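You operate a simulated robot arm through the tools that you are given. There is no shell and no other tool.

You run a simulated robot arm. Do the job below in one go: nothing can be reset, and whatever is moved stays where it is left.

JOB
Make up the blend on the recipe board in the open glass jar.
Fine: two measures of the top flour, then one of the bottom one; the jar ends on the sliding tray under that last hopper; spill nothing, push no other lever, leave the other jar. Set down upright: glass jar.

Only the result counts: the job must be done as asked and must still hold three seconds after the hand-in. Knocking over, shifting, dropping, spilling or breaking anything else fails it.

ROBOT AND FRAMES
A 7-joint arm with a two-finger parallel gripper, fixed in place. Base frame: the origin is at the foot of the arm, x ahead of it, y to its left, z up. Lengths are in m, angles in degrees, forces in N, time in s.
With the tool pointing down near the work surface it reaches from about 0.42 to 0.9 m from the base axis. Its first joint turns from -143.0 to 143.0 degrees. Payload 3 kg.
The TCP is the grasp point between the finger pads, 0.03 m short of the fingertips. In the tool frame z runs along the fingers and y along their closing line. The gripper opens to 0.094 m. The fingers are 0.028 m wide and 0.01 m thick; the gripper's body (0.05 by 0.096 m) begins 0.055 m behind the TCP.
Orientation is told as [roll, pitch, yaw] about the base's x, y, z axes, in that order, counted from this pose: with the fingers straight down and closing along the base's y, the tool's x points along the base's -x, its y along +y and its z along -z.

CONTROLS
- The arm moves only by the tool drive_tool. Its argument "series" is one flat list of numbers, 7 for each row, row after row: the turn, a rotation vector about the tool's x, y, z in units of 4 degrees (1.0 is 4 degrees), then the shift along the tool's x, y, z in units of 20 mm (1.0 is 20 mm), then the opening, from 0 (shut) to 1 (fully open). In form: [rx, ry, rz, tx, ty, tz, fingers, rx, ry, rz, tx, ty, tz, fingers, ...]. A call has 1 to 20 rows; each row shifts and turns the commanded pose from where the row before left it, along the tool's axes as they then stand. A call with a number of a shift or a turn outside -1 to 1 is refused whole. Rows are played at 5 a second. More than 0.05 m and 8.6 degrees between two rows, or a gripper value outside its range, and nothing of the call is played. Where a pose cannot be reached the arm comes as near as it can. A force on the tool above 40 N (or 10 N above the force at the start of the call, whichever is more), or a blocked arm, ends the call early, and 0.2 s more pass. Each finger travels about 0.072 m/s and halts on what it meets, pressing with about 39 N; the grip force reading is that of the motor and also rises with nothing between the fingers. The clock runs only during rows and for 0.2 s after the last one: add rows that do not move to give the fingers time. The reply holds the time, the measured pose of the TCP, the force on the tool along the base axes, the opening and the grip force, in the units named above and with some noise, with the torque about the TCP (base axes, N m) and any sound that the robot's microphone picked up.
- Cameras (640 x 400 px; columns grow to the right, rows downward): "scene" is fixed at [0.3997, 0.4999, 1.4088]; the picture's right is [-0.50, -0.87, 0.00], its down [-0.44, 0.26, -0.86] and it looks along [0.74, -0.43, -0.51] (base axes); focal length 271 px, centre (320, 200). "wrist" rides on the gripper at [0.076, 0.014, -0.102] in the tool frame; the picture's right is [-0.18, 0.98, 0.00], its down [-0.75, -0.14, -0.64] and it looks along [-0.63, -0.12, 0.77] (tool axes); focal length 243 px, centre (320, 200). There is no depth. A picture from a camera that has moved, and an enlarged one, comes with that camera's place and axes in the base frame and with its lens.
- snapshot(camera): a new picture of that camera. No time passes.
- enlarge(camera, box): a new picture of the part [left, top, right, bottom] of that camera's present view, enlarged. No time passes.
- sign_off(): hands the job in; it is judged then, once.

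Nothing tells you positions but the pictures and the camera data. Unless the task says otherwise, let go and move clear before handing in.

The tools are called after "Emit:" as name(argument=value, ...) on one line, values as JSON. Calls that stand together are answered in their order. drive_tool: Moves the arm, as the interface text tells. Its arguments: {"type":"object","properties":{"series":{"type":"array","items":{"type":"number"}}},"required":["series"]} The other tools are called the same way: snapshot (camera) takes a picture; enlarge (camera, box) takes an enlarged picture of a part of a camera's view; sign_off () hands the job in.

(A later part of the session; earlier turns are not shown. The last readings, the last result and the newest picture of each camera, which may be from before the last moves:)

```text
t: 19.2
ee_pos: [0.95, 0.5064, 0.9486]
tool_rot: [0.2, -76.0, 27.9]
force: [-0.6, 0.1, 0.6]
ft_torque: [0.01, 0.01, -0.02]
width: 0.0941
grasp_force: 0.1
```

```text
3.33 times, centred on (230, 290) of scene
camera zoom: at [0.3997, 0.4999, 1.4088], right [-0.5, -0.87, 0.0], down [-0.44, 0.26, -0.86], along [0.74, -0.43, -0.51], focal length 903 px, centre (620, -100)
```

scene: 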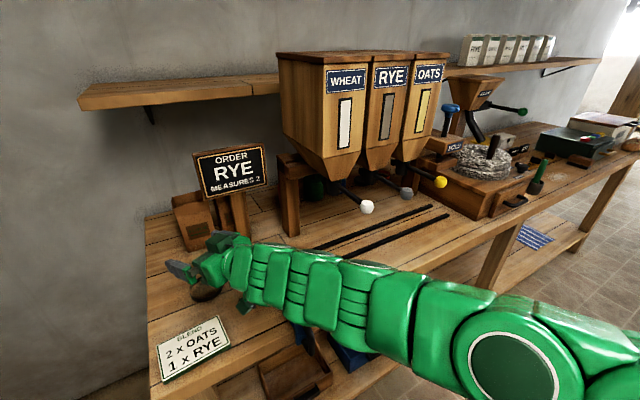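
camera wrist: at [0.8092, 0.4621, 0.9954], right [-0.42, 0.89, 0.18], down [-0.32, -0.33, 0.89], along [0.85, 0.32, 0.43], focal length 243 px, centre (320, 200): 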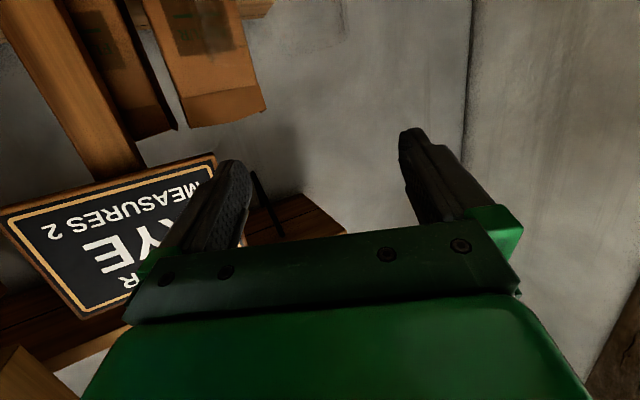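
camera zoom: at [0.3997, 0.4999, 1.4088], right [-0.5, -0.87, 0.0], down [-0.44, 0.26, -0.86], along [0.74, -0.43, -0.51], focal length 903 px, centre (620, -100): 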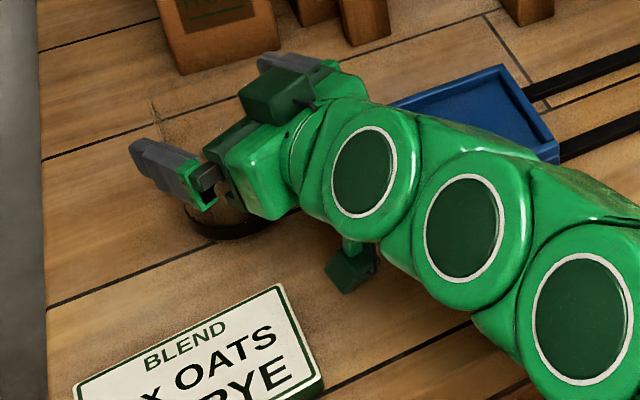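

The fingers straddle the jar at a good height. I'll close gently on it.

Emit:
drive_tool(series=[0, 0, 0, 0, 0, 0, 0.88, 0, 0, 0, 0, 0, 0, 0.8, 0, 0, 0, 0, 0, 0, 0.7, 0, 0, 0, 0, 0, 0, 0.7, 0, 0, 0, 0, 0, 0, 0.7])

Emit:
enlarge(camera="wrist", box=[160, 0, 480, 200])

```text
t: 20.4
ee_pos: [0.9492, 0.506, 0.948]
tool_rot: [0.1, -75.9, 28.0]
force: [-0.8, 0.0, 2.2]
ft_torque: [-0.05, -0.06, 0.03]
width: 0.0778
grasp_force: 39.0
```

```text
2.00 times, centred on (320, 100) of wrist
camera zoom: at [0.8388, 0.4633, 0.8995], right [-0.42, 0.89, 0.18], down [-0.32, -0.33, 0.89], along [0.85, 0.32, 0.43], focal length 485 px, centre (320, 400)
```

zoom: 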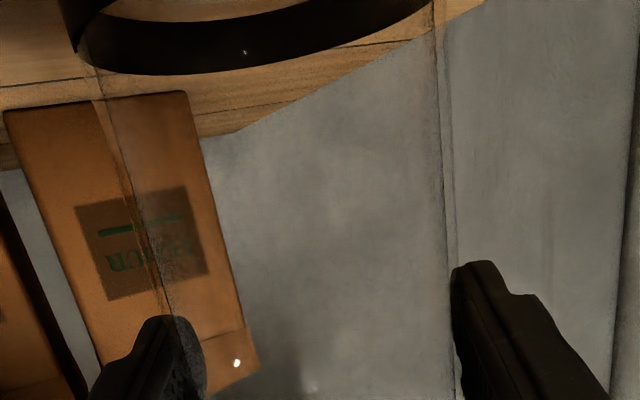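

The jar is gripped (0.078 m across, 39 N). I'll lift it straight up 5 cm.

Emit:
drive_tool(series=[0, 0, 0, -0.606, 0, -0.151, 0.7, 0, 0, 0, -0.606, 0, -0.151, 0.7, 0, 0, 0, -0.606, 0, -0.151, 0.7, 0, 0, 0, -0.606, 0, -0.151, 0.7, 0, 0, 0, 0, 0, 0, 0.7])

Emit:
snapshot(camera="scene")

Emit:
snapshot(camera="wrist")

```text
t: 21.6
ee_pos: [0.9501, 0.5059, 0.9987]
tool_rot: [0.2, -76.1, 27.9]
force: [-0.4, -0.7, -2.7]
ft_torque: [-0.02, 0.03, 0.01]
width: 0.078
grasp_force: 38.9
```

```text
taken
```

scene: 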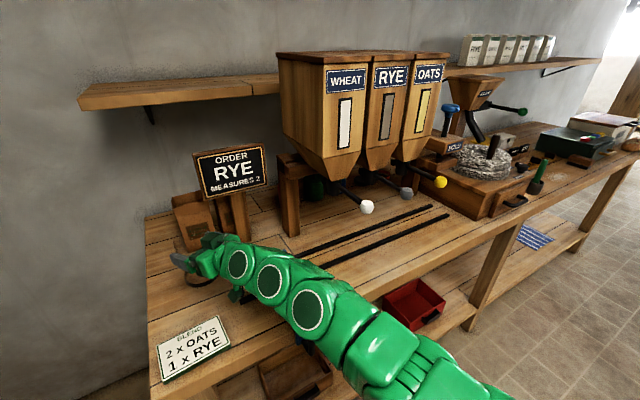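

```text
taken
camera wrist: at [0.8387, 0.4634, 0.95], right [-0.42, 0.89, 0.18], down [-0.32, -0.33, 0.89], along [0.85, 0.32, 0.43], focal length 243 px, centre (320, 200)
```

wrist: 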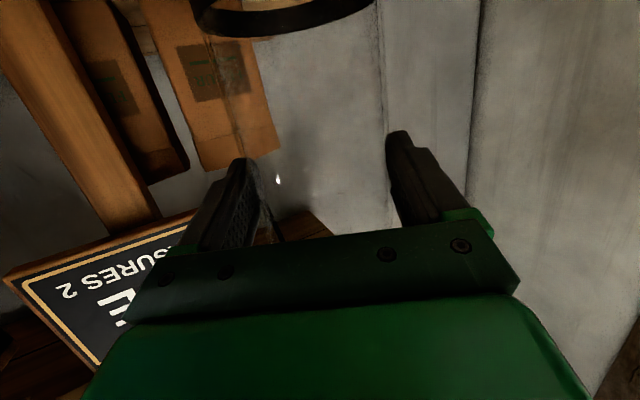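

The jar is held securely (about 2.7 N). I'll swing it around the base axis toward the tray while drawing in slightly, checking as I go.

Emit:
drive_tool(series=[0.2157, 0, 0.0538, 0.122, -0.8, -0.49, 0.7, 0.2157, 0, 0.0538, 0.122, -0.8, -0.49, 0.7, 0.2157, 0, 0.0538, 0.122, -0.8, -0.49, 0.7, 0.2157, 0, 0.0538, 0.122, -0.8, -0.49, 0.7, 0, 0, 0, 0, 0, 0, 0.7])

Emit:
snapshot(camera="scene")

```text
t: 22.8
ee_pos: [0.9419, 0.4321, 0.9985]
tool_rot: [0.2, -75.9, 24.2]
force: [0.8, 0.4, -2.0]
ft_torque: [-0.03, 0.05, -0.02]
width: 0.0766
grasp_force: 39.6
```

```text
taken
```

scene: 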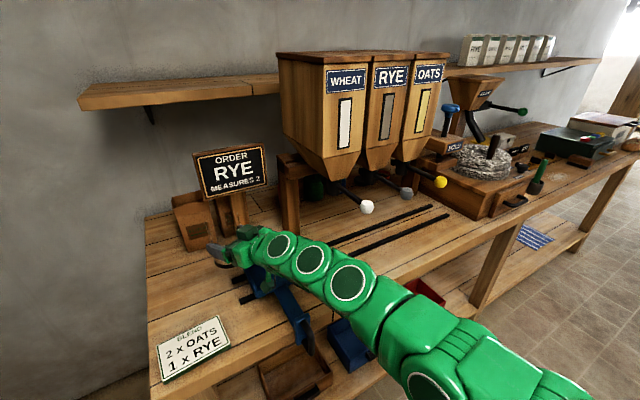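

Smooth so far, and the tray is visible and unmoved. I'll continue the swing to bring the jar over the tray.

Emit:
drive_tool(series=[0.2157, 0, 0.0538, 0.122, -0.8, -0.49, 0.7, 0.2157, 0, 0.0538, 0.122, -0.8, -0.49, 0.7, 0.2157, 0, 0.0538, 0.122, -0.8, -0.49, 0.7, 0, 0, 0, 0, 0, 0, 0.7])

Emit:
snapshot(camera="scene")

Emit:
enlarge(camera="scene", box=[200, 220, 360, 340])

Emit:
snapshot(camera="wrist")

```text
t: 23.8
ee_pos: [0.9338, 0.376, 0.9986]
tool_rot: [0.2, -75.8, 21.6]
force: [0.0, 0.0, -2.8]
ft_torque: [-0.04, 0.05, 0.01]
width: 0.0767
grasp_force: 38.8
```

```text
taken
```

scene: 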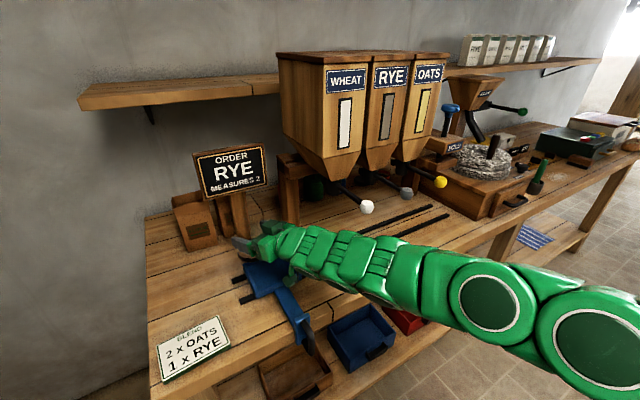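

```text
3.33 times, centred on (280, 280) of scene
camera zoom: at [0.3997, 0.4999, 1.4088], right [-0.5, -0.87, 0.0], down [-0.44, 0.26, -0.86], along [0.74, -0.43, -0.51], focal length 903 px, centre (453, -67)
```

zoom: 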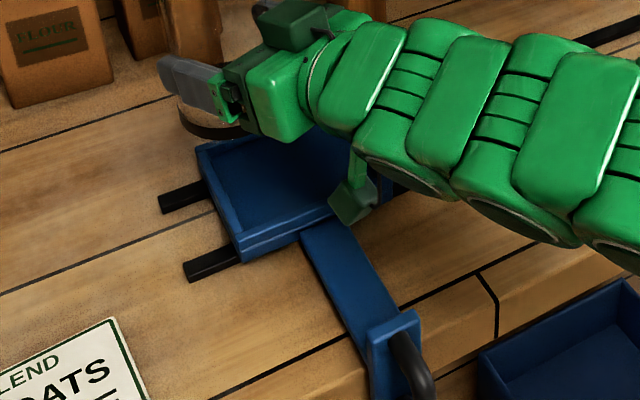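

```text
taken
camera wrist: at [0.8186, 0.3453, 0.9504], right [-0.32, 0.93, 0.18], down [-0.36, -0.29, 0.89], along [0.88, 0.22, 0.43], focal length 243 px, centre (320, 200)
```

wrist: 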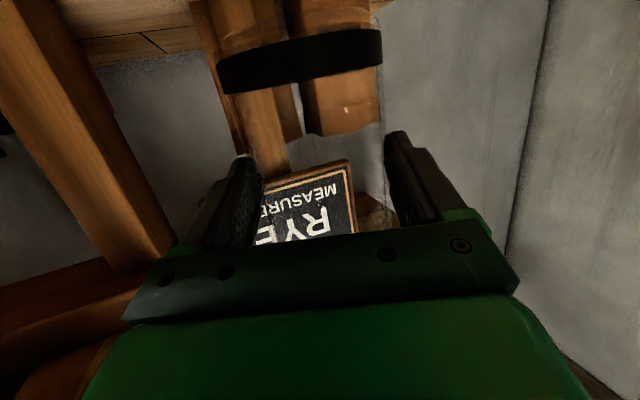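

The jar's base ring looks higher relative to the fingers than before, so the jar may have shifted in the grip. I'll look closely before going on.

Emit:
enlarge(camera="scene", box=[215, 205, 311, 265])

Emit:
enlarge(camera="wrist", box=[180, 0, 440, 240])

```text
6.67 times, centred on (263, 235) of scene
camera zoom: at [0.3997, 0.4999, 1.4088], right [-0.5, -0.87, 0.0], down [-0.44, 0.26, -0.86], along [0.74, -0.43, -0.51], focal length 1805 px, centre (700, -33)
```

zoom: 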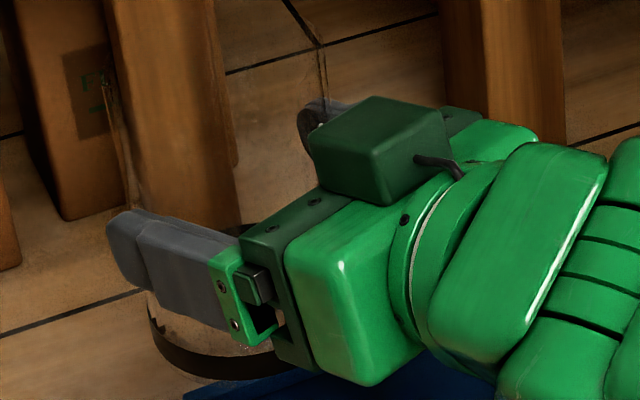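

```text
1.67 times, centred on (310, 120) of wrist
camera zoom: at [0.8186, 0.3453, 0.9504], right [-0.32, 0.93, 0.18], down [-0.36, -0.29, 0.89], along [0.88, 0.22, 0.43], focal length 404 px, centre (337, 333)
```

zoom: 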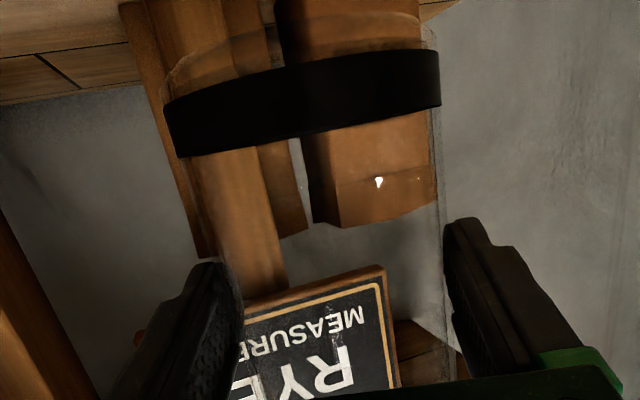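

The jar is still upright in the grip but about 2.5 cm higher relative to the fingers than before. The tray top also triangulates higher than I assumed (z≈0.89), centred near (0.915, 0.349), so I'll refine its corners before placing.

Emit:
enlarge(camera="scene", box=[225, 245, 321, 305])

Emit:
enlarge(camera="scene", box=[260, 280, 340, 350])

```text
6.67 times, centred on (273, 275) of scene
camera zoom: at [0.3997, 0.4999, 1.4088], right [-0.5, -0.87, 0.0], down [-0.44, 0.26, -0.86], along [0.74, -0.43, -0.51], focal length 1805 px, centre (633, -300)
```

zoom: 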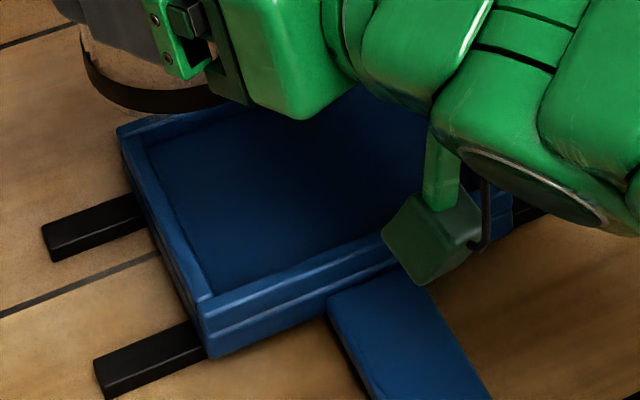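

```text
5.71 times, centred on (300, 315) of scene
camera zoom: at [0.3997, 0.4999, 1.4088], right [-0.5, -0.87, 0.0], down [-0.44, 0.26, -0.86], along [0.74, -0.43, -0.51], focal length 1548 px, centre (434, -457)
```

zoom: 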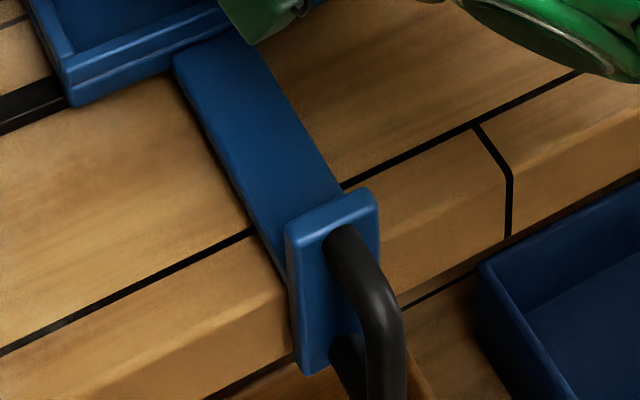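

I'll place the jar with the hand yawed to about 35° so the camera housing under the hand stays clear of the tray's pull-bar. First I'll rotate and move above the tray centre, keeping 3 cm clearance.

Emit:
drive_tool(series=[-0.812, 0, -0.2048, 0.119, -0.25, -0.47, 0.7, -0.812, 0, -0.2048, 0.122, -0.22, -0.485, 0.7, 0, 0, 0, 0, 0, 0, 0.7])

Emit:
snapshot(camera="wrist")

Emit:
snapshot(camera="scene")

```text
t: 24.6
ee_pos: [0.9189, 0.3582, 1.0011]
tool_rot: [0.1, -76.0, 28.3]
force: [0.4, 0.1, -2.6]
ft_torque: [-0.02, 0.04, 0.01]
width: 0.0764
grasp_force: 39.2
```

```text
taken
camera wrist: at [0.8079, 0.3149, 0.9508], right [-0.43, 0.89, 0.18], down [-0.32, -0.33, 0.89], along [0.84, 0.32, 0.43], focal length 243 px, centre (320, 200)
```

wrist: 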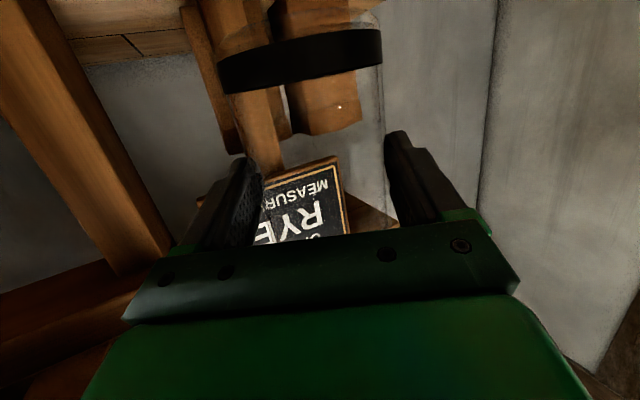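

```text
taken
```

scene: 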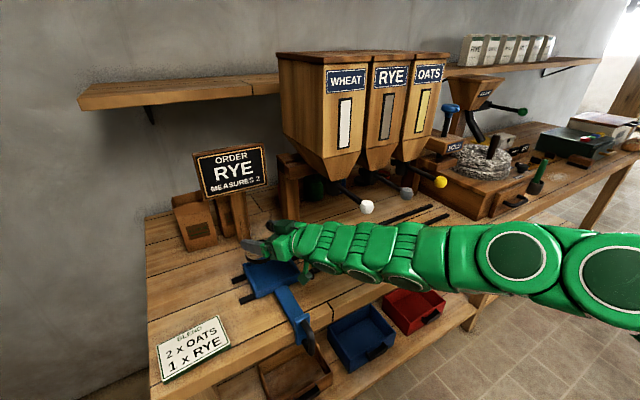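

Stable. I'll finish the rotation and centring over the tray.

Emit:
drive_tool(series=[-0.812, 0, -0.2048, 0.125, -0.195, -0.497, 0.7, -0.812, 0, -0.2048, 0.128, -0.16, -0.507, 0.7, 0, 0, 0, 0, 0, 0, 0.7])

Emit:
enlarge(camera="scene", box=[210, 220, 338, 300])

Emit:
enlarge(camera="wrist", box=[180, 0, 440, 160])

```text
t: 25.4
ee_pos: [0.905, 0.3423, 0.9992]
tool_rot: [-0.2, -76.0, 35.3]
force: [-0.5, -0.1, -2.5]
ft_torque: [-0.05, 0.02, -0.01]
width: 0.0768
grasp_force: 39.0
```

```text
5.00 times, centred on (274, 260) of scene
camera zoom: at [0.3997, 0.4999, 1.4088], right [-0.5, -0.87, 0.0], down [-0.44, 0.26, -0.86], along [0.74, -0.43, -0.51], focal length 1354 px, centre (550, -100)
```

zoom: 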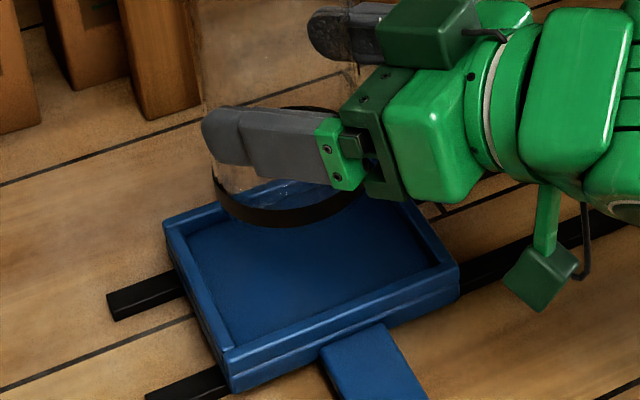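

```text
2.46 times, centred on (310, 80) of wrist
camera zoom: at [0.8004, 0.2854, 0.9498], right [-0.53, 0.83, 0.18], down [-0.28, -0.37, 0.89], along [0.8, 0.42, 0.43], focal length 597 px, centre (345, 495)
```

zoom: 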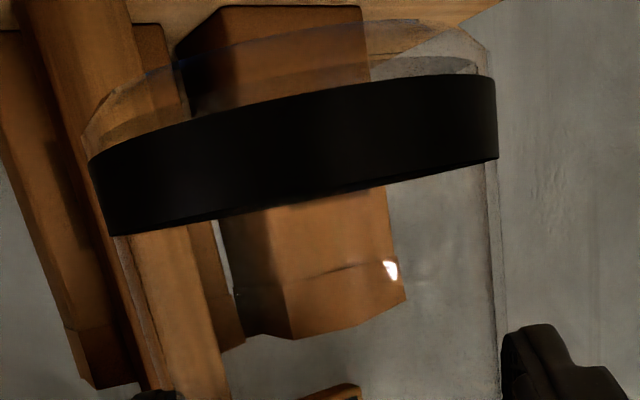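

The jar is over the tray. I'll nudge about 4 mm toward the tray centre and begin lowering.

Emit:
drive_tool(series=[0, 0, 0, 0.504, -0.025, 0.043, 0.7, 0, 0, 0, 0.504, -0.025, 0.043, 0.7, 0, 0, 0, 0.504, -0.025, 0.043, 0.7, 0, 0, 0, 0, 0, 0, 0.7])

Emit:
enlarge(camera="scene", box=[210, 220, 338, 300])

Emit:
enlarge(camera="wrist", box=[180, 0, 440, 160])

```text
t: 26.4
ee_pos: [0.9027, 0.3385, 0.9686]
tool_rot: [0.0, -76.0, 35.3]
force: [-0.8, 0.2, -3.0]
ft_torque: [-0.02, 0.03, -0.02]
width: 0.0764
grasp_force: 39.1
```

```text
5.00 times, centred on (274, 260) of scene
camera zoom: at [0.3997, 0.4999, 1.4088], right [-0.5, -0.87, 0.0], down [-0.44, 0.26, -0.86], along [0.74, -0.43, -0.51], focal length 1354 px, centre (550, -100)
```

zoom: 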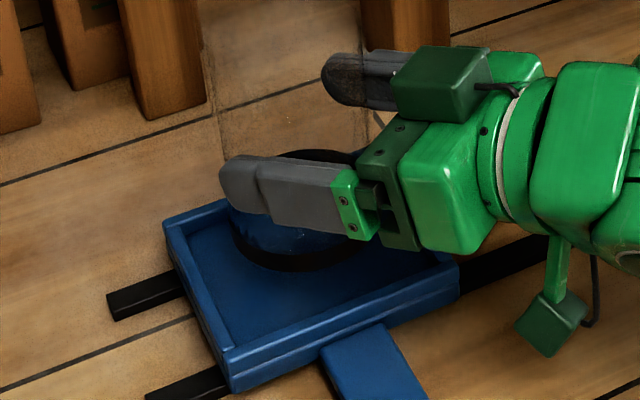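

```text
2.46 times, centred on (310, 80) of wrist
camera zoom: at [0.7976, 0.2817, 0.9202], right [-0.53, 0.83, 0.18], down [-0.28, -0.37, 0.89], along [0.8, 0.42, 0.43], focal length 597 px, centre (345, 495)
```

zoom: 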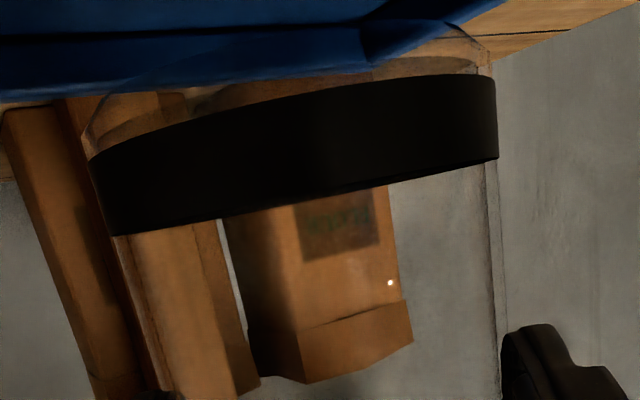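

Alignment looks good over the tray. I'll lower slowly, watching for contact force.

Emit:
drive_tool(series=[0, 0, 0, 0.194, 0, 0.048, 0.7, 0, 0, 0, 0.194, 0, 0.048, 0.7, 0, 0, 0, 0, 0, 0, 0.7])

Emit:
enlarge(camera="wrist", box=[180, 0, 440, 160])

```text
t: 27.2
ee_pos: [0.9025, 0.3386, 0.9605]
tool_rot: [-0.1, -76.0, 35.1]
force: [-0.2, 0.4, -1.9]
ft_torque: [-0.03, 0.06, -0.02]
width: 0.0765
grasp_force: 39.1
```

```text
2.46 times, centred on (310, 80) of wrist
camera zoom: at [0.7977, 0.2819, 0.9116], right [-0.53, 0.83, 0.18], down [-0.28, -0.37, 0.89], along [0.8, 0.42, 0.43], focal length 597 px, centre (345, 495)
```

zoom: 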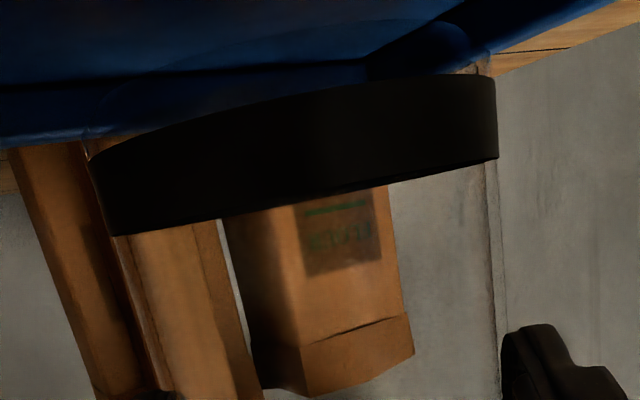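

No contact yet; I'll continue in small steps.

Emit:
drive_tool(series=[0, 0, 0, 0.146, 0, 0.036, 0.7, 0, 0, 0, 0, 0, 0, 0.7])

Emit:
drive_tool(series=[0, 0, 0, 0.146, 0, 0.036, 0.7, 0, 0, 0, 0, 0, 0, 0.7])

```text
t: 27.8
ee_pos: [0.9043, 0.338, 0.9574]
tool_rot: [0.0, -76.0, 35.3]
force: [0.1, 0.3, -2.3]
ft_torque: [-0.02, 0.05, -0.04]
width: 0.0765
grasp_force: 38.8
```

```text
t: 28.4
ee_pos: [0.9029, 0.3384, 0.9538]
tool_rot: [0.1, -76.1, 35.2]
force: [-0.2, 0.0, -2.3]
ft_torque: [-0.03, 0.05, 0.02]
width: 0.0764
grasp_force: 39.0
```

Emit:
enlarge(camera="wrist", box=[180, 0, 440, 160])

Emit:
enlarge(camera="scene", box=[210, 220, 338, 300])

```text
2.46 times, centred on (310, 80) of wrist
camera zoom: at [0.7979, 0.2817, 0.9054], right [-0.53, 0.83, 0.18], down [-0.28, -0.37, 0.89], along [0.8, 0.42, 0.43], focal length 597 px, centre (345, 495)
```

zoom: 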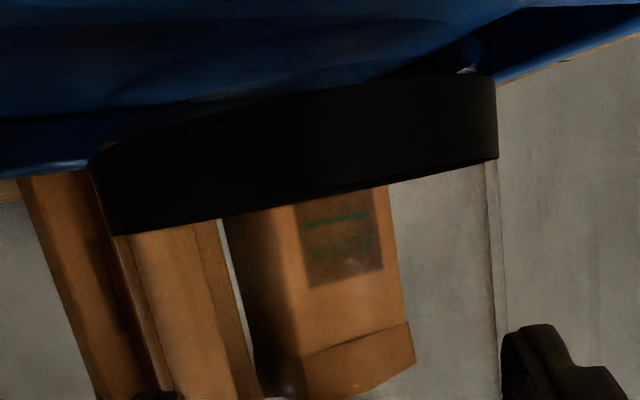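

```text
5.00 times, centred on (274, 260) of scene
camera zoom: at [0.3997, 0.4999, 1.4088], right [-0.5, -0.87, 0.0], down [-0.44, 0.26, -0.86], along [0.74, -0.43, -0.51], focal length 1354 px, centre (550, -100)
```

zoom: 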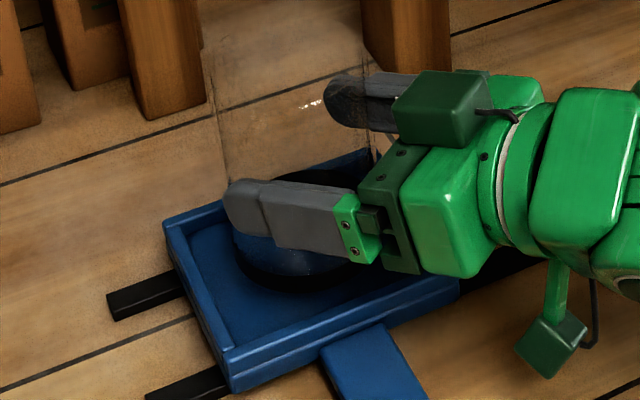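

Almost seated. I'll zoom tighter to verify the clearances to the tray walls before the final lowering.

Emit:
enlarge(camera="scene", box=[235, 245, 315, 295])

Emit:
enlarge(camera="wrist", box=[130, 0, 450, 80])

```text
8.00 times, centred on (275, 270) of scene
camera zoom: at [0.3997, 0.4999, 1.4088], right [-0.5, -0.87, 0.0], down [-0.44, 0.26, -0.86], along [0.74, -0.43, -0.51], focal length 2166 px, centre (680, -360)
```

zoom: 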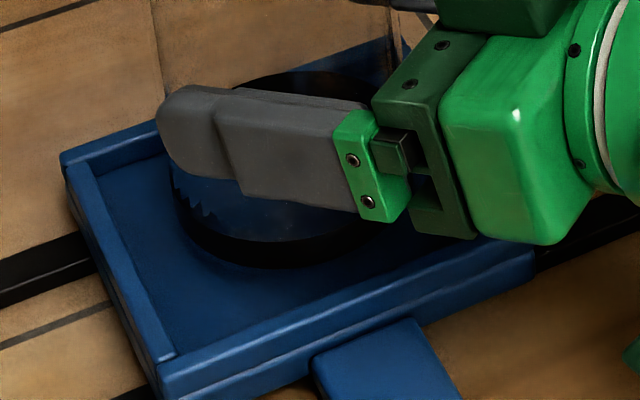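

```text
2.00 times, centred on (290, 40) of wrist
camera zoom: at [0.7979, 0.2817, 0.9054], right [-0.53, 0.83, 0.18], down [-0.28, -0.37, 0.89], along [0.8, 0.42, 0.43], focal length 485 px, centre (380, 520)
```

zoom: 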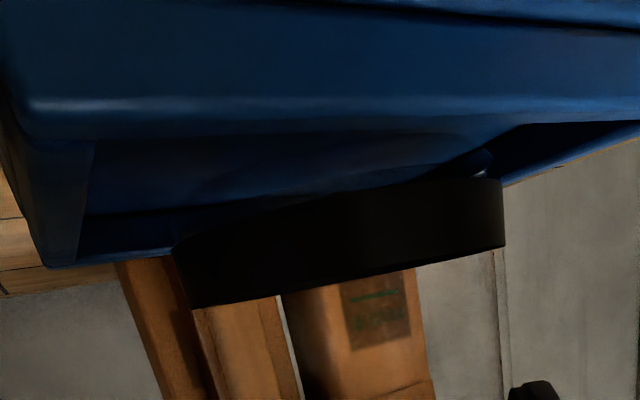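

The jar looks about 6 mm too far toward the tray's back wall. I'll shift it forward (toward me) by that much, then continue lowering.

Emit:
drive_tool(series=[0, 0, 0, 0.06, 0.17, -0.24, 0.7, 0, 0, 0, 0, 0, 0, 0.7])

Emit:
enlarge(camera="scene", box=[235, 245, 315, 295])

Emit:
drive_tool(series=[0, 0, 0, 0.146, 0, 0.036, 0.7, 0, 0, 0, 0, 0, 0, 0.7])

```text
t: 29.0
ee_pos: [0.8953, 0.3387, 0.9539]
tool_rot: [0.0, -76.0, 35.3]
force: [-0.7, 0.1, -2.2]
ft_torque: [-0.01, 0.04, -0.01]
width: 0.0767
grasp_force: 38.5
```

```text
8.00 times, centred on (275, 270) of scene
camera zoom: at [0.3997, 0.4999, 1.4088], right [-0.5, -0.87, 0.0], down [-0.44, 0.26, -0.86], along [0.74, -0.43, -0.51], focal length 2166 px, centre (680, -360)
```

zoom: 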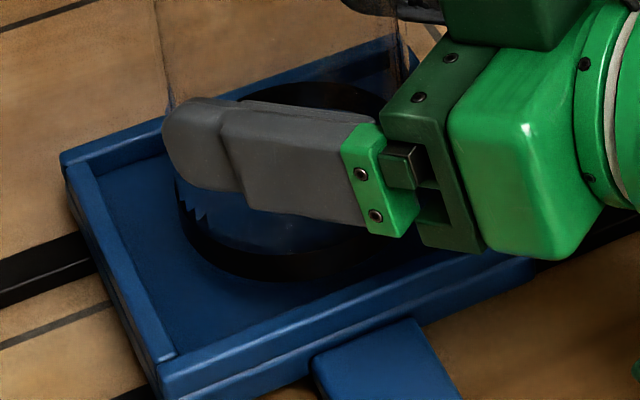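

```text
t: 29.6
ee_pos: [0.8964, 0.3387, 0.9516]
tool_rot: [0.0, -76.0, 35.1]
force: [0.5, -0.3, -3.1]
ft_torque: [0.0, 0.02, 0.0]
width: 0.0766
grasp_force: 39.7
```

Better centred. I'll keep lowering until I feel the floor of the tray.

Emit:
drive_tool(series=[0, 0, 0, 0.146, 0, 0.036, 0.7, 0, 0, 0, 0, 0, 0, 0.7])

Emit:
drive_tool(series=[0, 0, 0, 0.146, 0, 0.036, 0.7, 0, 0, 0, 0, 0, 0, 0.7])

Emit:
enlarge(camera="scene", box=[235, 245, 315, 295])

Emit:
enlarge(camera="wrist", box=[130, 0, 450, 160])

```text
t: 30.2
ee_pos: [0.8965, 0.338, 0.9478]
tool_rot: [0.1, -76.1, 35.2]
force: [-0.5, 0.1, -2.8]
ft_torque: [-0.05, 0.05, -0.02]
width: 0.0763
grasp_force: 38.7
```

```text
t: 30.8
ee_pos: [0.8957, 0.3376, 0.9458]
tool_rot: [0.0, -76.0, 35.3]
force: [0.6, 0.9, 7.2]
ft_torque: [0.22, -0.38, -0.09]
width: 0.0767
grasp_force: 39.5
```

```text
8.00 times, centred on (275, 270) of scene
camera zoom: at [0.3997, 0.4999, 1.4088], right [-0.5, -0.87, 0.0], down [-0.44, 0.26, -0.86], along [0.74, -0.43, -0.51], focal length 2166 px, centre (680, -360)
```

zoom: 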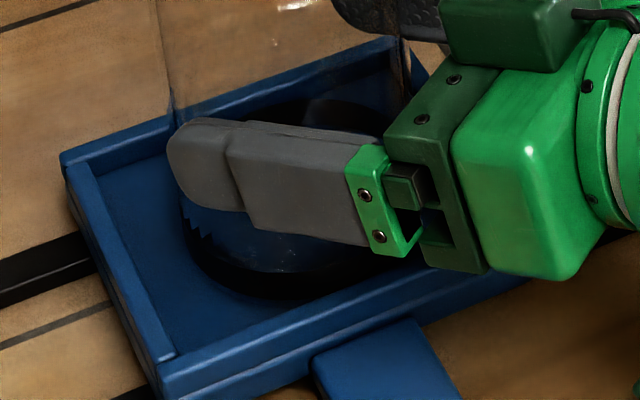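

```text
2.00 times, centred on (290, 80) of wrist
camera zoom: at [0.7916, 0.2816, 0.8972], right [-0.53, 0.83, 0.18], down [-0.28, -0.37, 0.89], along [0.8, 0.42, 0.43], focal length 485 px, centre (380, 440)
```

zoom: 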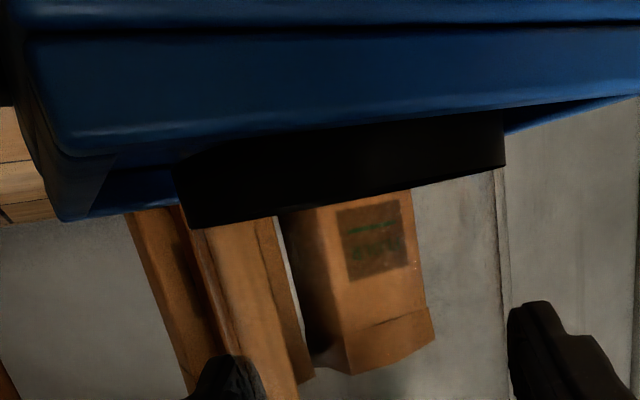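

Contact is felt (+7 N) with the jar's base on the tray floor and the jar inside the walls. I'll release gently.

Emit:
drive_tool(series=[0, 0, 0, -0.048, 0, -0.012, 0.78, 0, 0, 0, 0, 0, 0, 0.84, 0, 0, 0, 0, 0, 0, 0.9, 0, 0, 0, 0, 0, 0, 1, 0, 0, 0, 0, 0, 0, 1])

Emit:
enlarge(camera="scene", box=[235, 245, 315, 295])

Emit:
enlarge(camera="wrist", box=[130, 0, 450, 200])

```text
t: 32.0
ee_pos: [0.8951, 0.3368, 0.9458]
tool_rot: [0.0, -76.0, 35.2]
force: [-0.2, -0.7, -0.2]
ft_torque: [-0.03, 0.01, -0.03]
width: 0.0939
grasp_force: 0.1
```

```text
8.00 times, centred on (275, 270) of scene
camera zoom: at [0.3997, 0.4999, 1.4088], right [-0.5, -0.87, 0.0], down [-0.44, 0.26, -0.86], along [0.74, -0.43, -0.51], focal length 2166 px, centre (680, -360)
```

zoom: 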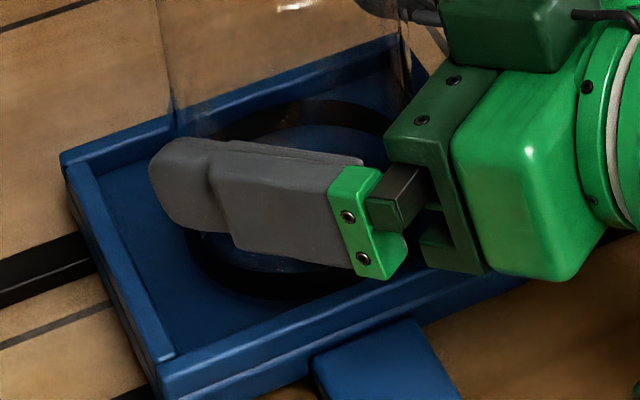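

```text
2.00 times, centred on (290, 100) of wrist
camera zoom: at [0.7912, 0.2816, 0.8973], right [-0.53, 0.83, 0.18], down [-0.28, -0.37, 0.89], along [0.8, 0.42, 0.43], focal length 485 px, centre (380, 400)
```

zoom: 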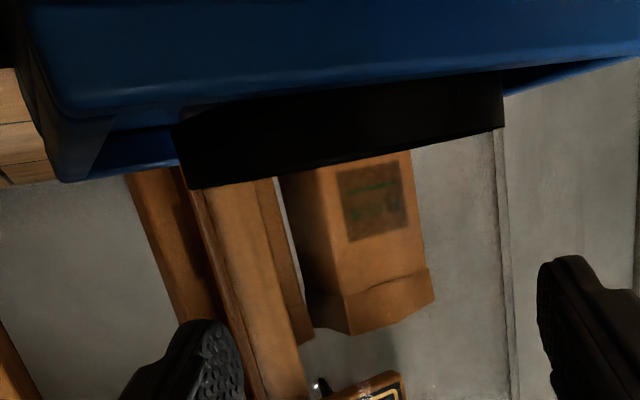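

The jar is released and standing in the tray. I'll lift straight up to clear its rim.

Emit:
drive_tool(series=[0, 0, 0, -0.485, 0, -0.121, 1, 0, 0, 0, -0.485, 0, -0.121, 1, 0, 0, 0, -0.485, 0, -0.121, 1, 0, 0, 0, 0, 0, 0, 1])

Emit:
enlarge(camera="scene", box=[210, 220, 338, 300])

```text
t: 33.0
ee_pos: [0.8962, 0.3372, 0.9779]
tool_rot: [0.0, -76.0, 35.2]
force: [-0.7, 0.4, 0.6]
ft_torque: [-0.03, 0.02, 0.01]
width: 0.0939
grasp_force: 0.0
```

```text
5.00 times, centred on (274, 260) of scene
camera zoom: at [0.3997, 0.4999, 1.4088], right [-0.5, -0.87, 0.0], down [-0.44, 0.26, -0.86], along [0.74, -0.43, -0.51], focal length 1354 px, centre (550, -100)
```

zoom: 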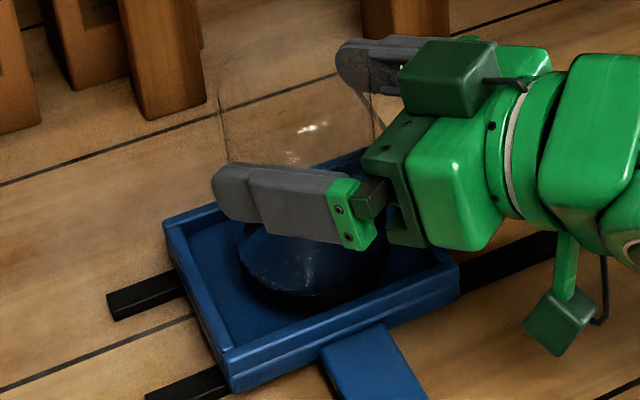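

The jar stays put. Continuing the lift until the fingers clear the rim.

Emit:
drive_tool(series=[0, 0, 0, -0.606, 0, -0.151, 1, 0, 0, 0, -0.606, 0, -0.151, 1, 0, 0, 0, -0.606, 0, -0.151, 1, 0, 0, 0, -0.606, 0, -0.151, 1, 0, 0, 0, -0.606, 0, -0.151, 1, 0, 0, 0, -0.606, 0, -0.151, 1, 0, 0, 0, -0.606, 0, -0.151, 1, 0, 0, 0, 0, 0, 0, 1])

Emit:
snapshot(camera="scene")

Emit:
snapshot(camera="wrist")

```text
t: 34.8
ee_pos: [0.8959, 0.3378, 1.0631]
tool_rot: [0.1, -76.0, 35.2]
force: [-0.1, -0.4, -0.1]
ft_torque: [0.01, 0.02, -0.01]
width: 0.0939
grasp_force: 0.0
```

```text
taken
```

scene: 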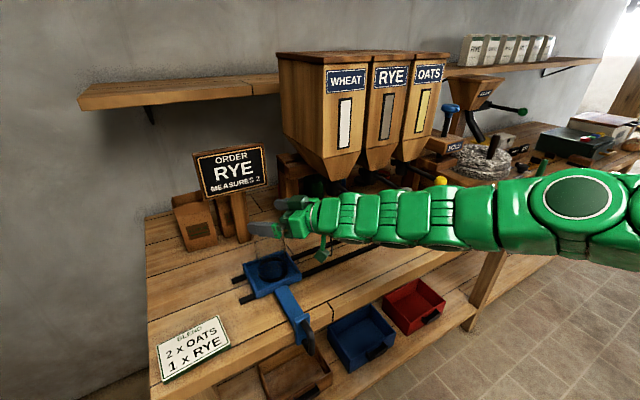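

```text
taken
camera wrist: at [0.7908, 0.2814, 1.0153], right [-0.53, 0.83, 0.18], down [-0.28, -0.37, 0.89], along [0.8, 0.42, 0.43], focal length 243 px, centre (320, 200)
```

wrist: 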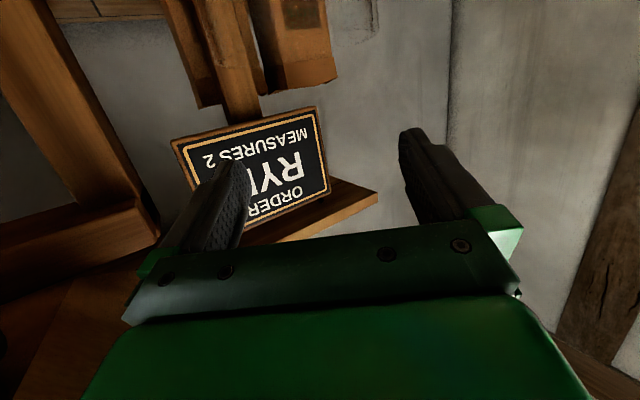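

The jar sits in the tray and the arm is clear of it. Next I'll back the hand out toward the front while turning it to face straight ahead, keeping well away from the wheat lever.

Emit:
drive_tool(series=[0.949, 0, 0.2366, -0.367, 0.346, -0.596, 1, 0.949, 0, 0.2366, -0.361, 0.312, -0.618, 1, 0.949, 0, 0.2366, -0.356, 0.276, -0.637, 1, 0, 0, 0, 0, 0, 0, 1])

Emit:
snapshot(camera="scene")

```text
t: 35.8
ee_pos: [0.9178, 0.3444, 1.1003]
tool_rot: [0.2, -75.9, 23.4]
force: [0.0, -0.3, 0.1]
ft_torque: [0.0, -0.04, -0.01]
width: 0.0941
grasp_force: 0.1
out of reach, approached as far as the arm can: row 1, 2, 3
```

```text
taken
```

scene: 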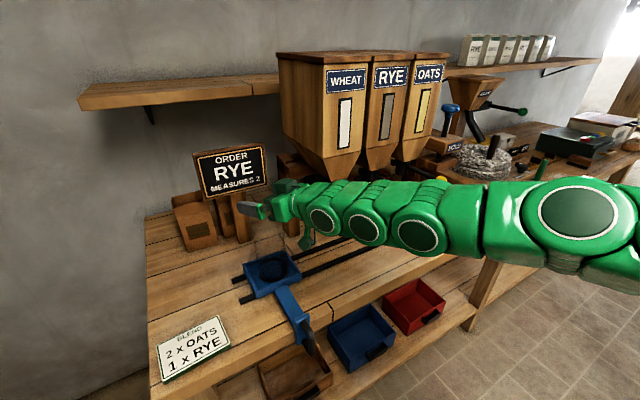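

The arm can't retract with such a flat wrist, so I'll pitch the tool downward while rising, then draw back.

Emit:
drive_tool(series=[0, 1, 0, -0.29, 0, -0.073, 1, 0, 1, 0, -0.285, 0, -0.093, 1, 0, 1, 0, -0.278, 0, -0.112, 1, 0, 1, 0, -0.27, 0, -0.13, 1, 0, 0, 0, 0, 0, 0, 1])

Emit:
snapshot(camera="scene")

```text
t: 37.0
ee_pos: [0.9165, 0.3422, 1.1168]
tool_rot: [-0.2, -62.1, 23.3]
force: [-0.3, -0.1, 0.6]
ft_torque: [0.0, -0.01, 0.03]
width: 0.0938
grasp_force: 0.1
out of reach, approached as far as the arm can: row 3, 4
```

```text
taken
```

scene: 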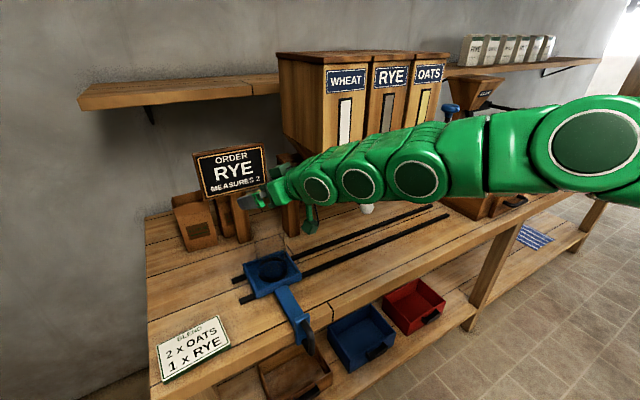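

The wheat knob is still at rest below and behind the arm. I'll continue pitching down and drawing back.

Emit:
drive_tool(series=[0, 1, 0, 0.127, 0, -0.62, 1, 0, 1, 0, 0.17, 0, -0.61, 1, 0, 1, 0, 0.21, 0, -0.6, 1, 0, 1, 0, 0.25, 0, -0.58, 1, 0, 1, 0, 0.25, 0, -0.58, 1, 0, 0, 0, 0, 0, 0, 1])

Emit:
snapshot(camera="scene")

Emit:
snapshot(camera="wrist")

```text
t: 38.4
ee_pos: [0.8519, 0.294, 1.0551]
tool_rot: [0.0, -44.0, 23.3]
force: [-0.3, -0.1, 0.4]
ft_torque: [-0.01, -0.01, 0.02]
width: 0.094
grasp_force: 0.0
out of reach, approached as far as the arm can: row 1, 2, 3, 4, 5
```

```text
taken
```

scene: 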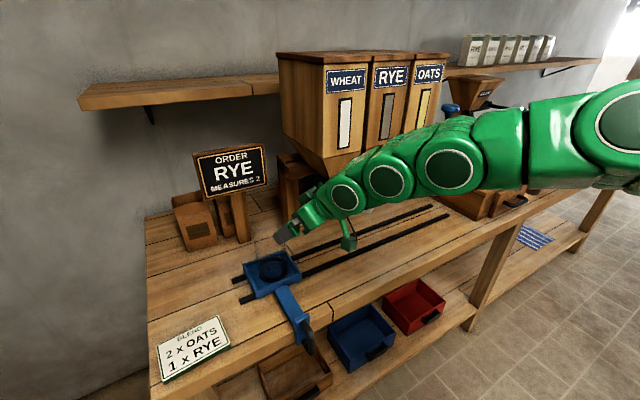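

```text
taken
camera wrist: at [0.7306, 0.2565, 1.0752], right [-0.27, 0.95, 0.13], down [0.14, -0.09, 0.99], along [0.95, 0.28, -0.11], focal length 243 px, centre (320, 200)
```

wrist: 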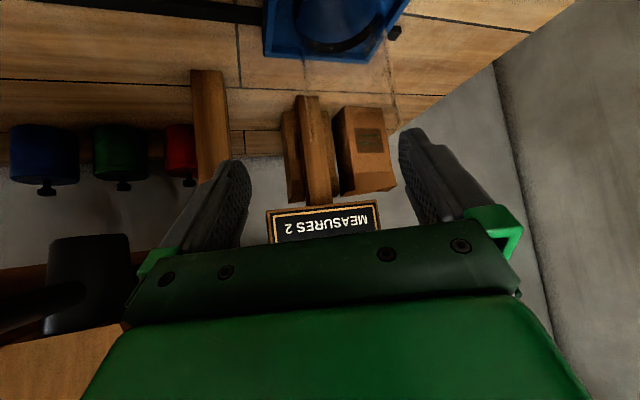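

The arm is unwinding its wrist posture and dipped a little, but it's clear of everything. I'll lift straight up from here and check whether it follows exactly.

Emit:
drive_tool(series=[0, 0, 0, -0.35, 0, -0.36, 1, 0, 0, 0, -0.35, 0, -0.36, 1, 0, 0, 0, 0, 0, 0, 1])

```text
t: 39.2
ee_pos: [0.85, 0.2889, 1.0642]
tool_rot: [0.1, -44.0, 23.4]
force: [0.4, -0.9, 0.0]
ft_torque: [0.0, 0.02, -0.04]
width: 0.094
grasp_force: 0.0
out of reach, approached as far as the arm can: row 1, 2
```

Still limited. I'll try drawing back toward the base and left, away from the levers.

Emit:
drive_tool(series=[0, 0, 0, 0.5, 0.3, -0.48, 1, 0, 0, 0, 0.5, 0.3, -0.48, 1, 0, 0, 0, 0, 0, 0, 1])

Emit:
snapshot(camera="scene")

```text
t: 40.0
ee_pos: [0.8197, 0.2891, 1.0632]
tool_rot: [0.0, -44.0, 23.3]
force: [-0.1, -0.3, 0.1]
ft_torque: [-0.04, -0.01, -0.01]
width: 0.094
grasp_force: 0.0
```

```text
taken
```

scene: 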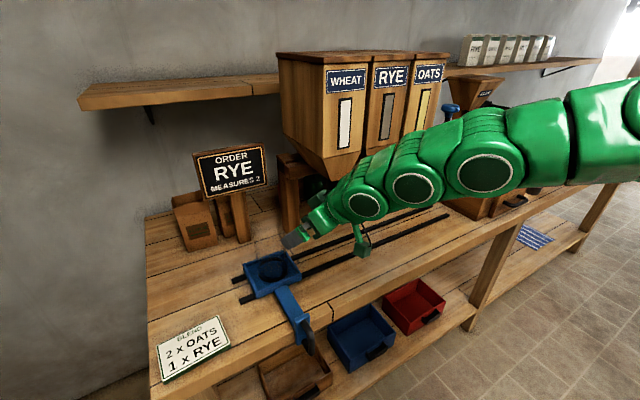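

That moved exactly as commanded, so this posture is comfortable here. I'll back off to a position in front of and above the tray handle, turning the hand square to the bench.

Emit:
drive_tool(series=[0.368, 0, 0.381, 0.69, 0.6, -0.32, 1, 0.368, 0, 0.381, 0.71, 0.57, -0.34, 1, 0.368, 0, 0.381, 0.725, 0.545, -0.35, 1, 0.368, 0, 0.381, 0.74, 0.515, -0.365, 1, 0.368, 0, 0.381, 0.75, 0.485, -0.376, 1, 0.368, 0, 0.381, 0.765, 0.46, -0.39, 1, 0.368, 0, 0.381, 0.775, 0.425, -0.4, 1, 0.368, 0, 0.381, 0.786, 0.395, -0.41, 1, 0.368, 0, 0.381, 0.797, 0.365, -0.42, 1, 0.368, 0, 0.381, 0.804, 0.33, -0.43, 1, 0.368, 0, 0.381, 0.815, 0.3, -0.44, 1, 0, 0, 0, 0, 0, 0, 1])

Emit:
snapshot(camera="scene")

Emit:
snapshot(camera="wrist")

```text
t: 42.6
ee_pos: [0.6223, 0.3461, 1.0081]
tool_rot: [-0.1, -44.1, 0.2]
force: [0.2, -0.3, -0.3]
ft_torque: [-0.03, 0.03, 0.01]
width: 0.0943
grasp_force: 0.0
```

```text
taken
```

scene: 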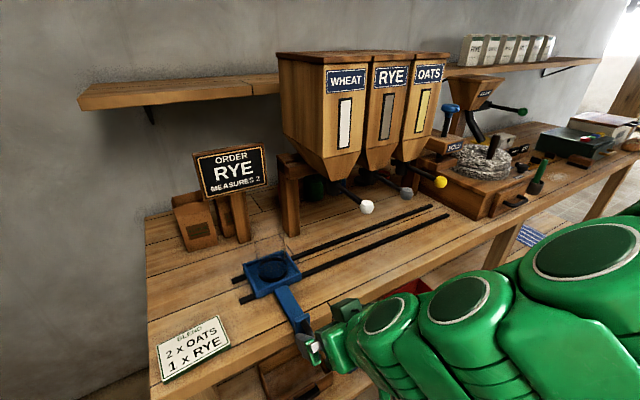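

```text
taken
camera wrist: at [0.4958, 0.3607, 1.0292], right [0.13, 0.98, 0.13], down [0.1, -0.14, 0.99], along [0.99, -0.11, -0.11], focal length 243 px, centre (320, 200)
```

wrist: 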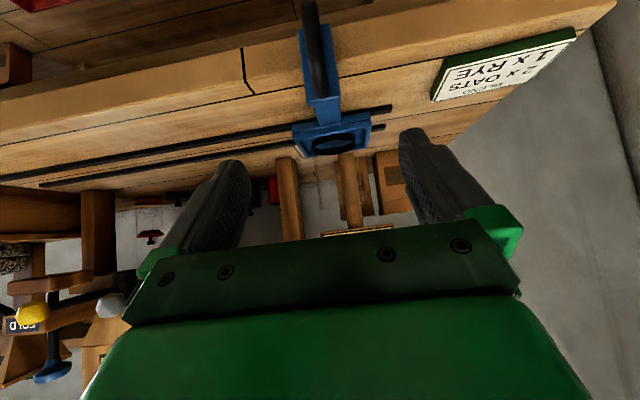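

Tracking is exact now. I see the handle, tray and jar straight ahead, with the yellow and grey knobs at left. I'll zoom to measure the handle.

Emit:
enlarge(camera="wrist", box=[250, 0, 410, 160])

Emit:
enlarge(camera="scene", box=[230, 235, 330, 360])

Emit:
enlarge(camera="wrist", box=[0, 180, 180, 400])

Emit:
enlarge(camera="scene", box=[280, 120, 470, 230])

```text
2.50 times, centred on (330, 80) of wrist
camera zoom: at [0.4958, 0.3607, 1.0292], right [0.13, 0.98, 0.13], down [0.1, -0.14, 0.99], along [0.99, -0.11, -0.11], focal length 606 px, centre (295, 500)
```

zoom: 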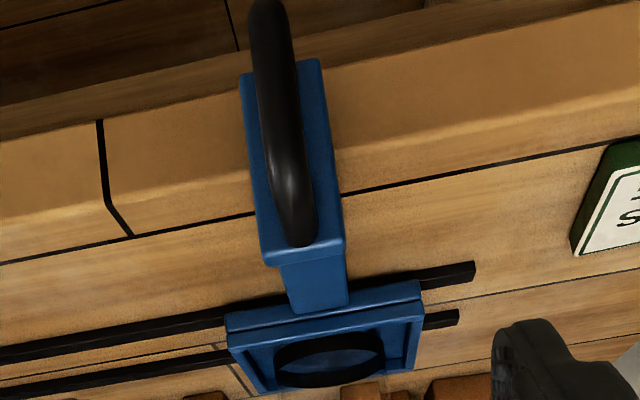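

```text
3.20 times, centred on (280, 298) of scene
camera zoom: at [0.3997, 0.4999, 1.4088], right [-0.5, -0.87, 0.0], down [-0.44, 0.26, -0.86], along [0.74, -0.43, -0.51], focal length 867 px, centre (448, -112)
```

zoom: 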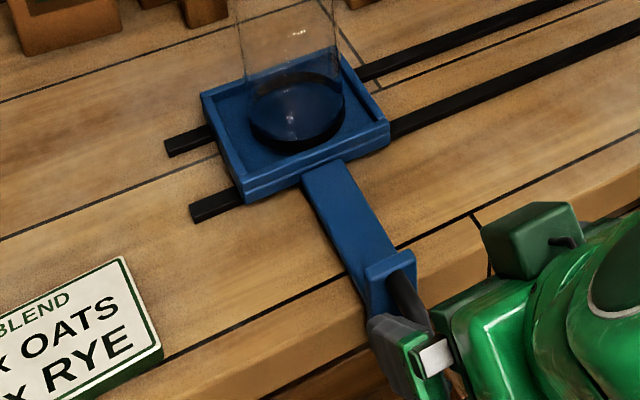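

```text
1.82 times, centred on (90, 290) of wrist
camera zoom: at [0.4958, 0.3607, 1.0292], right [0.13, 0.98, 0.13], down [0.1, -0.14, 0.99], along [0.99, -0.11, -0.11], focal length 441 px, centre (738, 36)
```

zoom: 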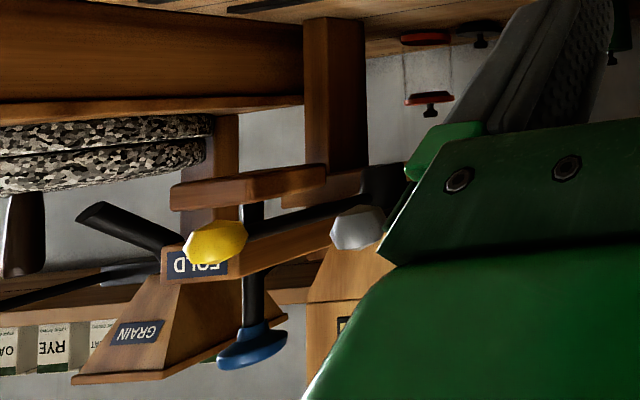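

```text
3.37 times, centred on (375, 175) of scene
camera zoom: at [0.3997, 0.4999, 1.4088], right [-0.5, -0.87, 0.0], down [-0.44, 0.26, -0.86], along [0.74, -0.43, -0.51], focal length 912 px, centre (135, 284)
```

zoom: 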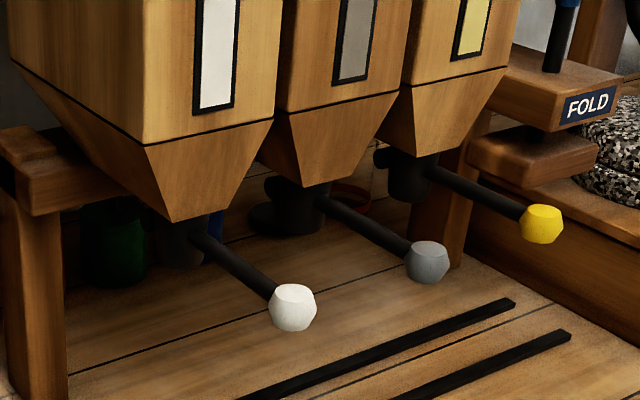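

I also spot the "other jar", a lidded glass one, far back behind the hoppers and out of the way. The handle loop is at about x≈0.697, y≈0.349, z 0.81–0.895. I'll approach it with half-open fingers straddling it.

Emit:
drive_tool(series=[0, 0, 0, 0.305, 0.019, 0.911, 0.8, 0, 0, 0, 0.305, 0.019, 0.911, 0.6, 0, 0, 0, 0.305, 0.019, 0.911, 0.5, 0, 0, 0, 0.305, 0.019, 0.911, 0.5, 0, 0, 0, 0.305, 0.019, 0.911, 0.5, 0, 0, 0, 0, 0, 0, 0.5])

Emit:
snapshot(camera="wrist")

Emit:
enlarge(camera="scene", box=[250, 270, 350, 360])

```text
t: 44.0
ee_pos: [0.6635, 0.3486, 0.9224]
tool_rot: [0.0, -44.0, 0.2]
force: [1.4, -0.1, 0.0]
ft_torque: [0.0, 0.0, 0.0]
width: 0.0468
grasp_force: 0.0
```

```text
taken
camera wrist: at [0.5377, 0.3623, 0.9432], right [0.13, 0.98, 0.13], down [0.1, -0.14, 0.99], along [0.99, -0.12, -0.11], focal length 243 px, centre (320, 200)
```

wrist: 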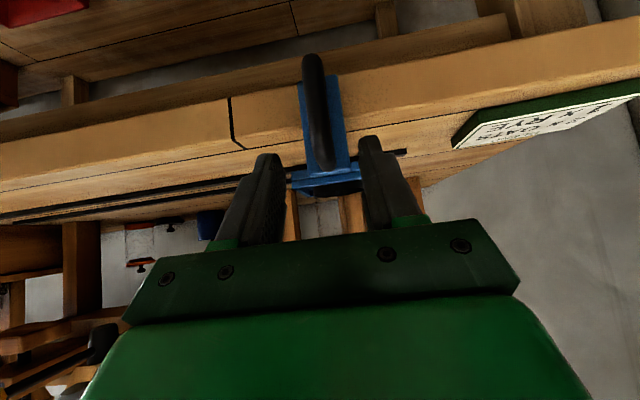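

```text
4.44 times, centred on (300, 315) of scene
camera zoom: at [0.3997, 0.4999, 1.4088], right [-0.5, -0.87, 0.0], down [-0.44, 0.26, -0.86], along [0.74, -0.43, -0.51], focal length 1204 px, centre (409, -311)
```

zoom: 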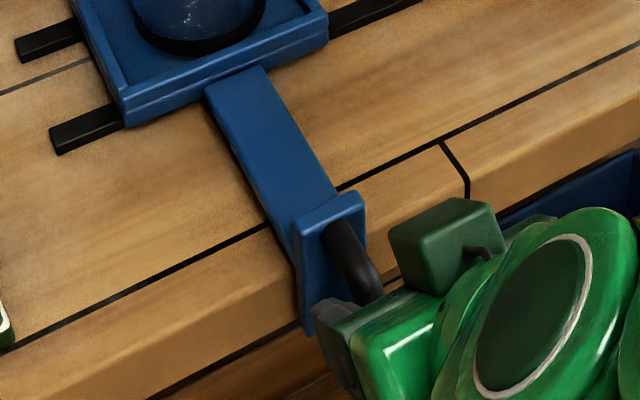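

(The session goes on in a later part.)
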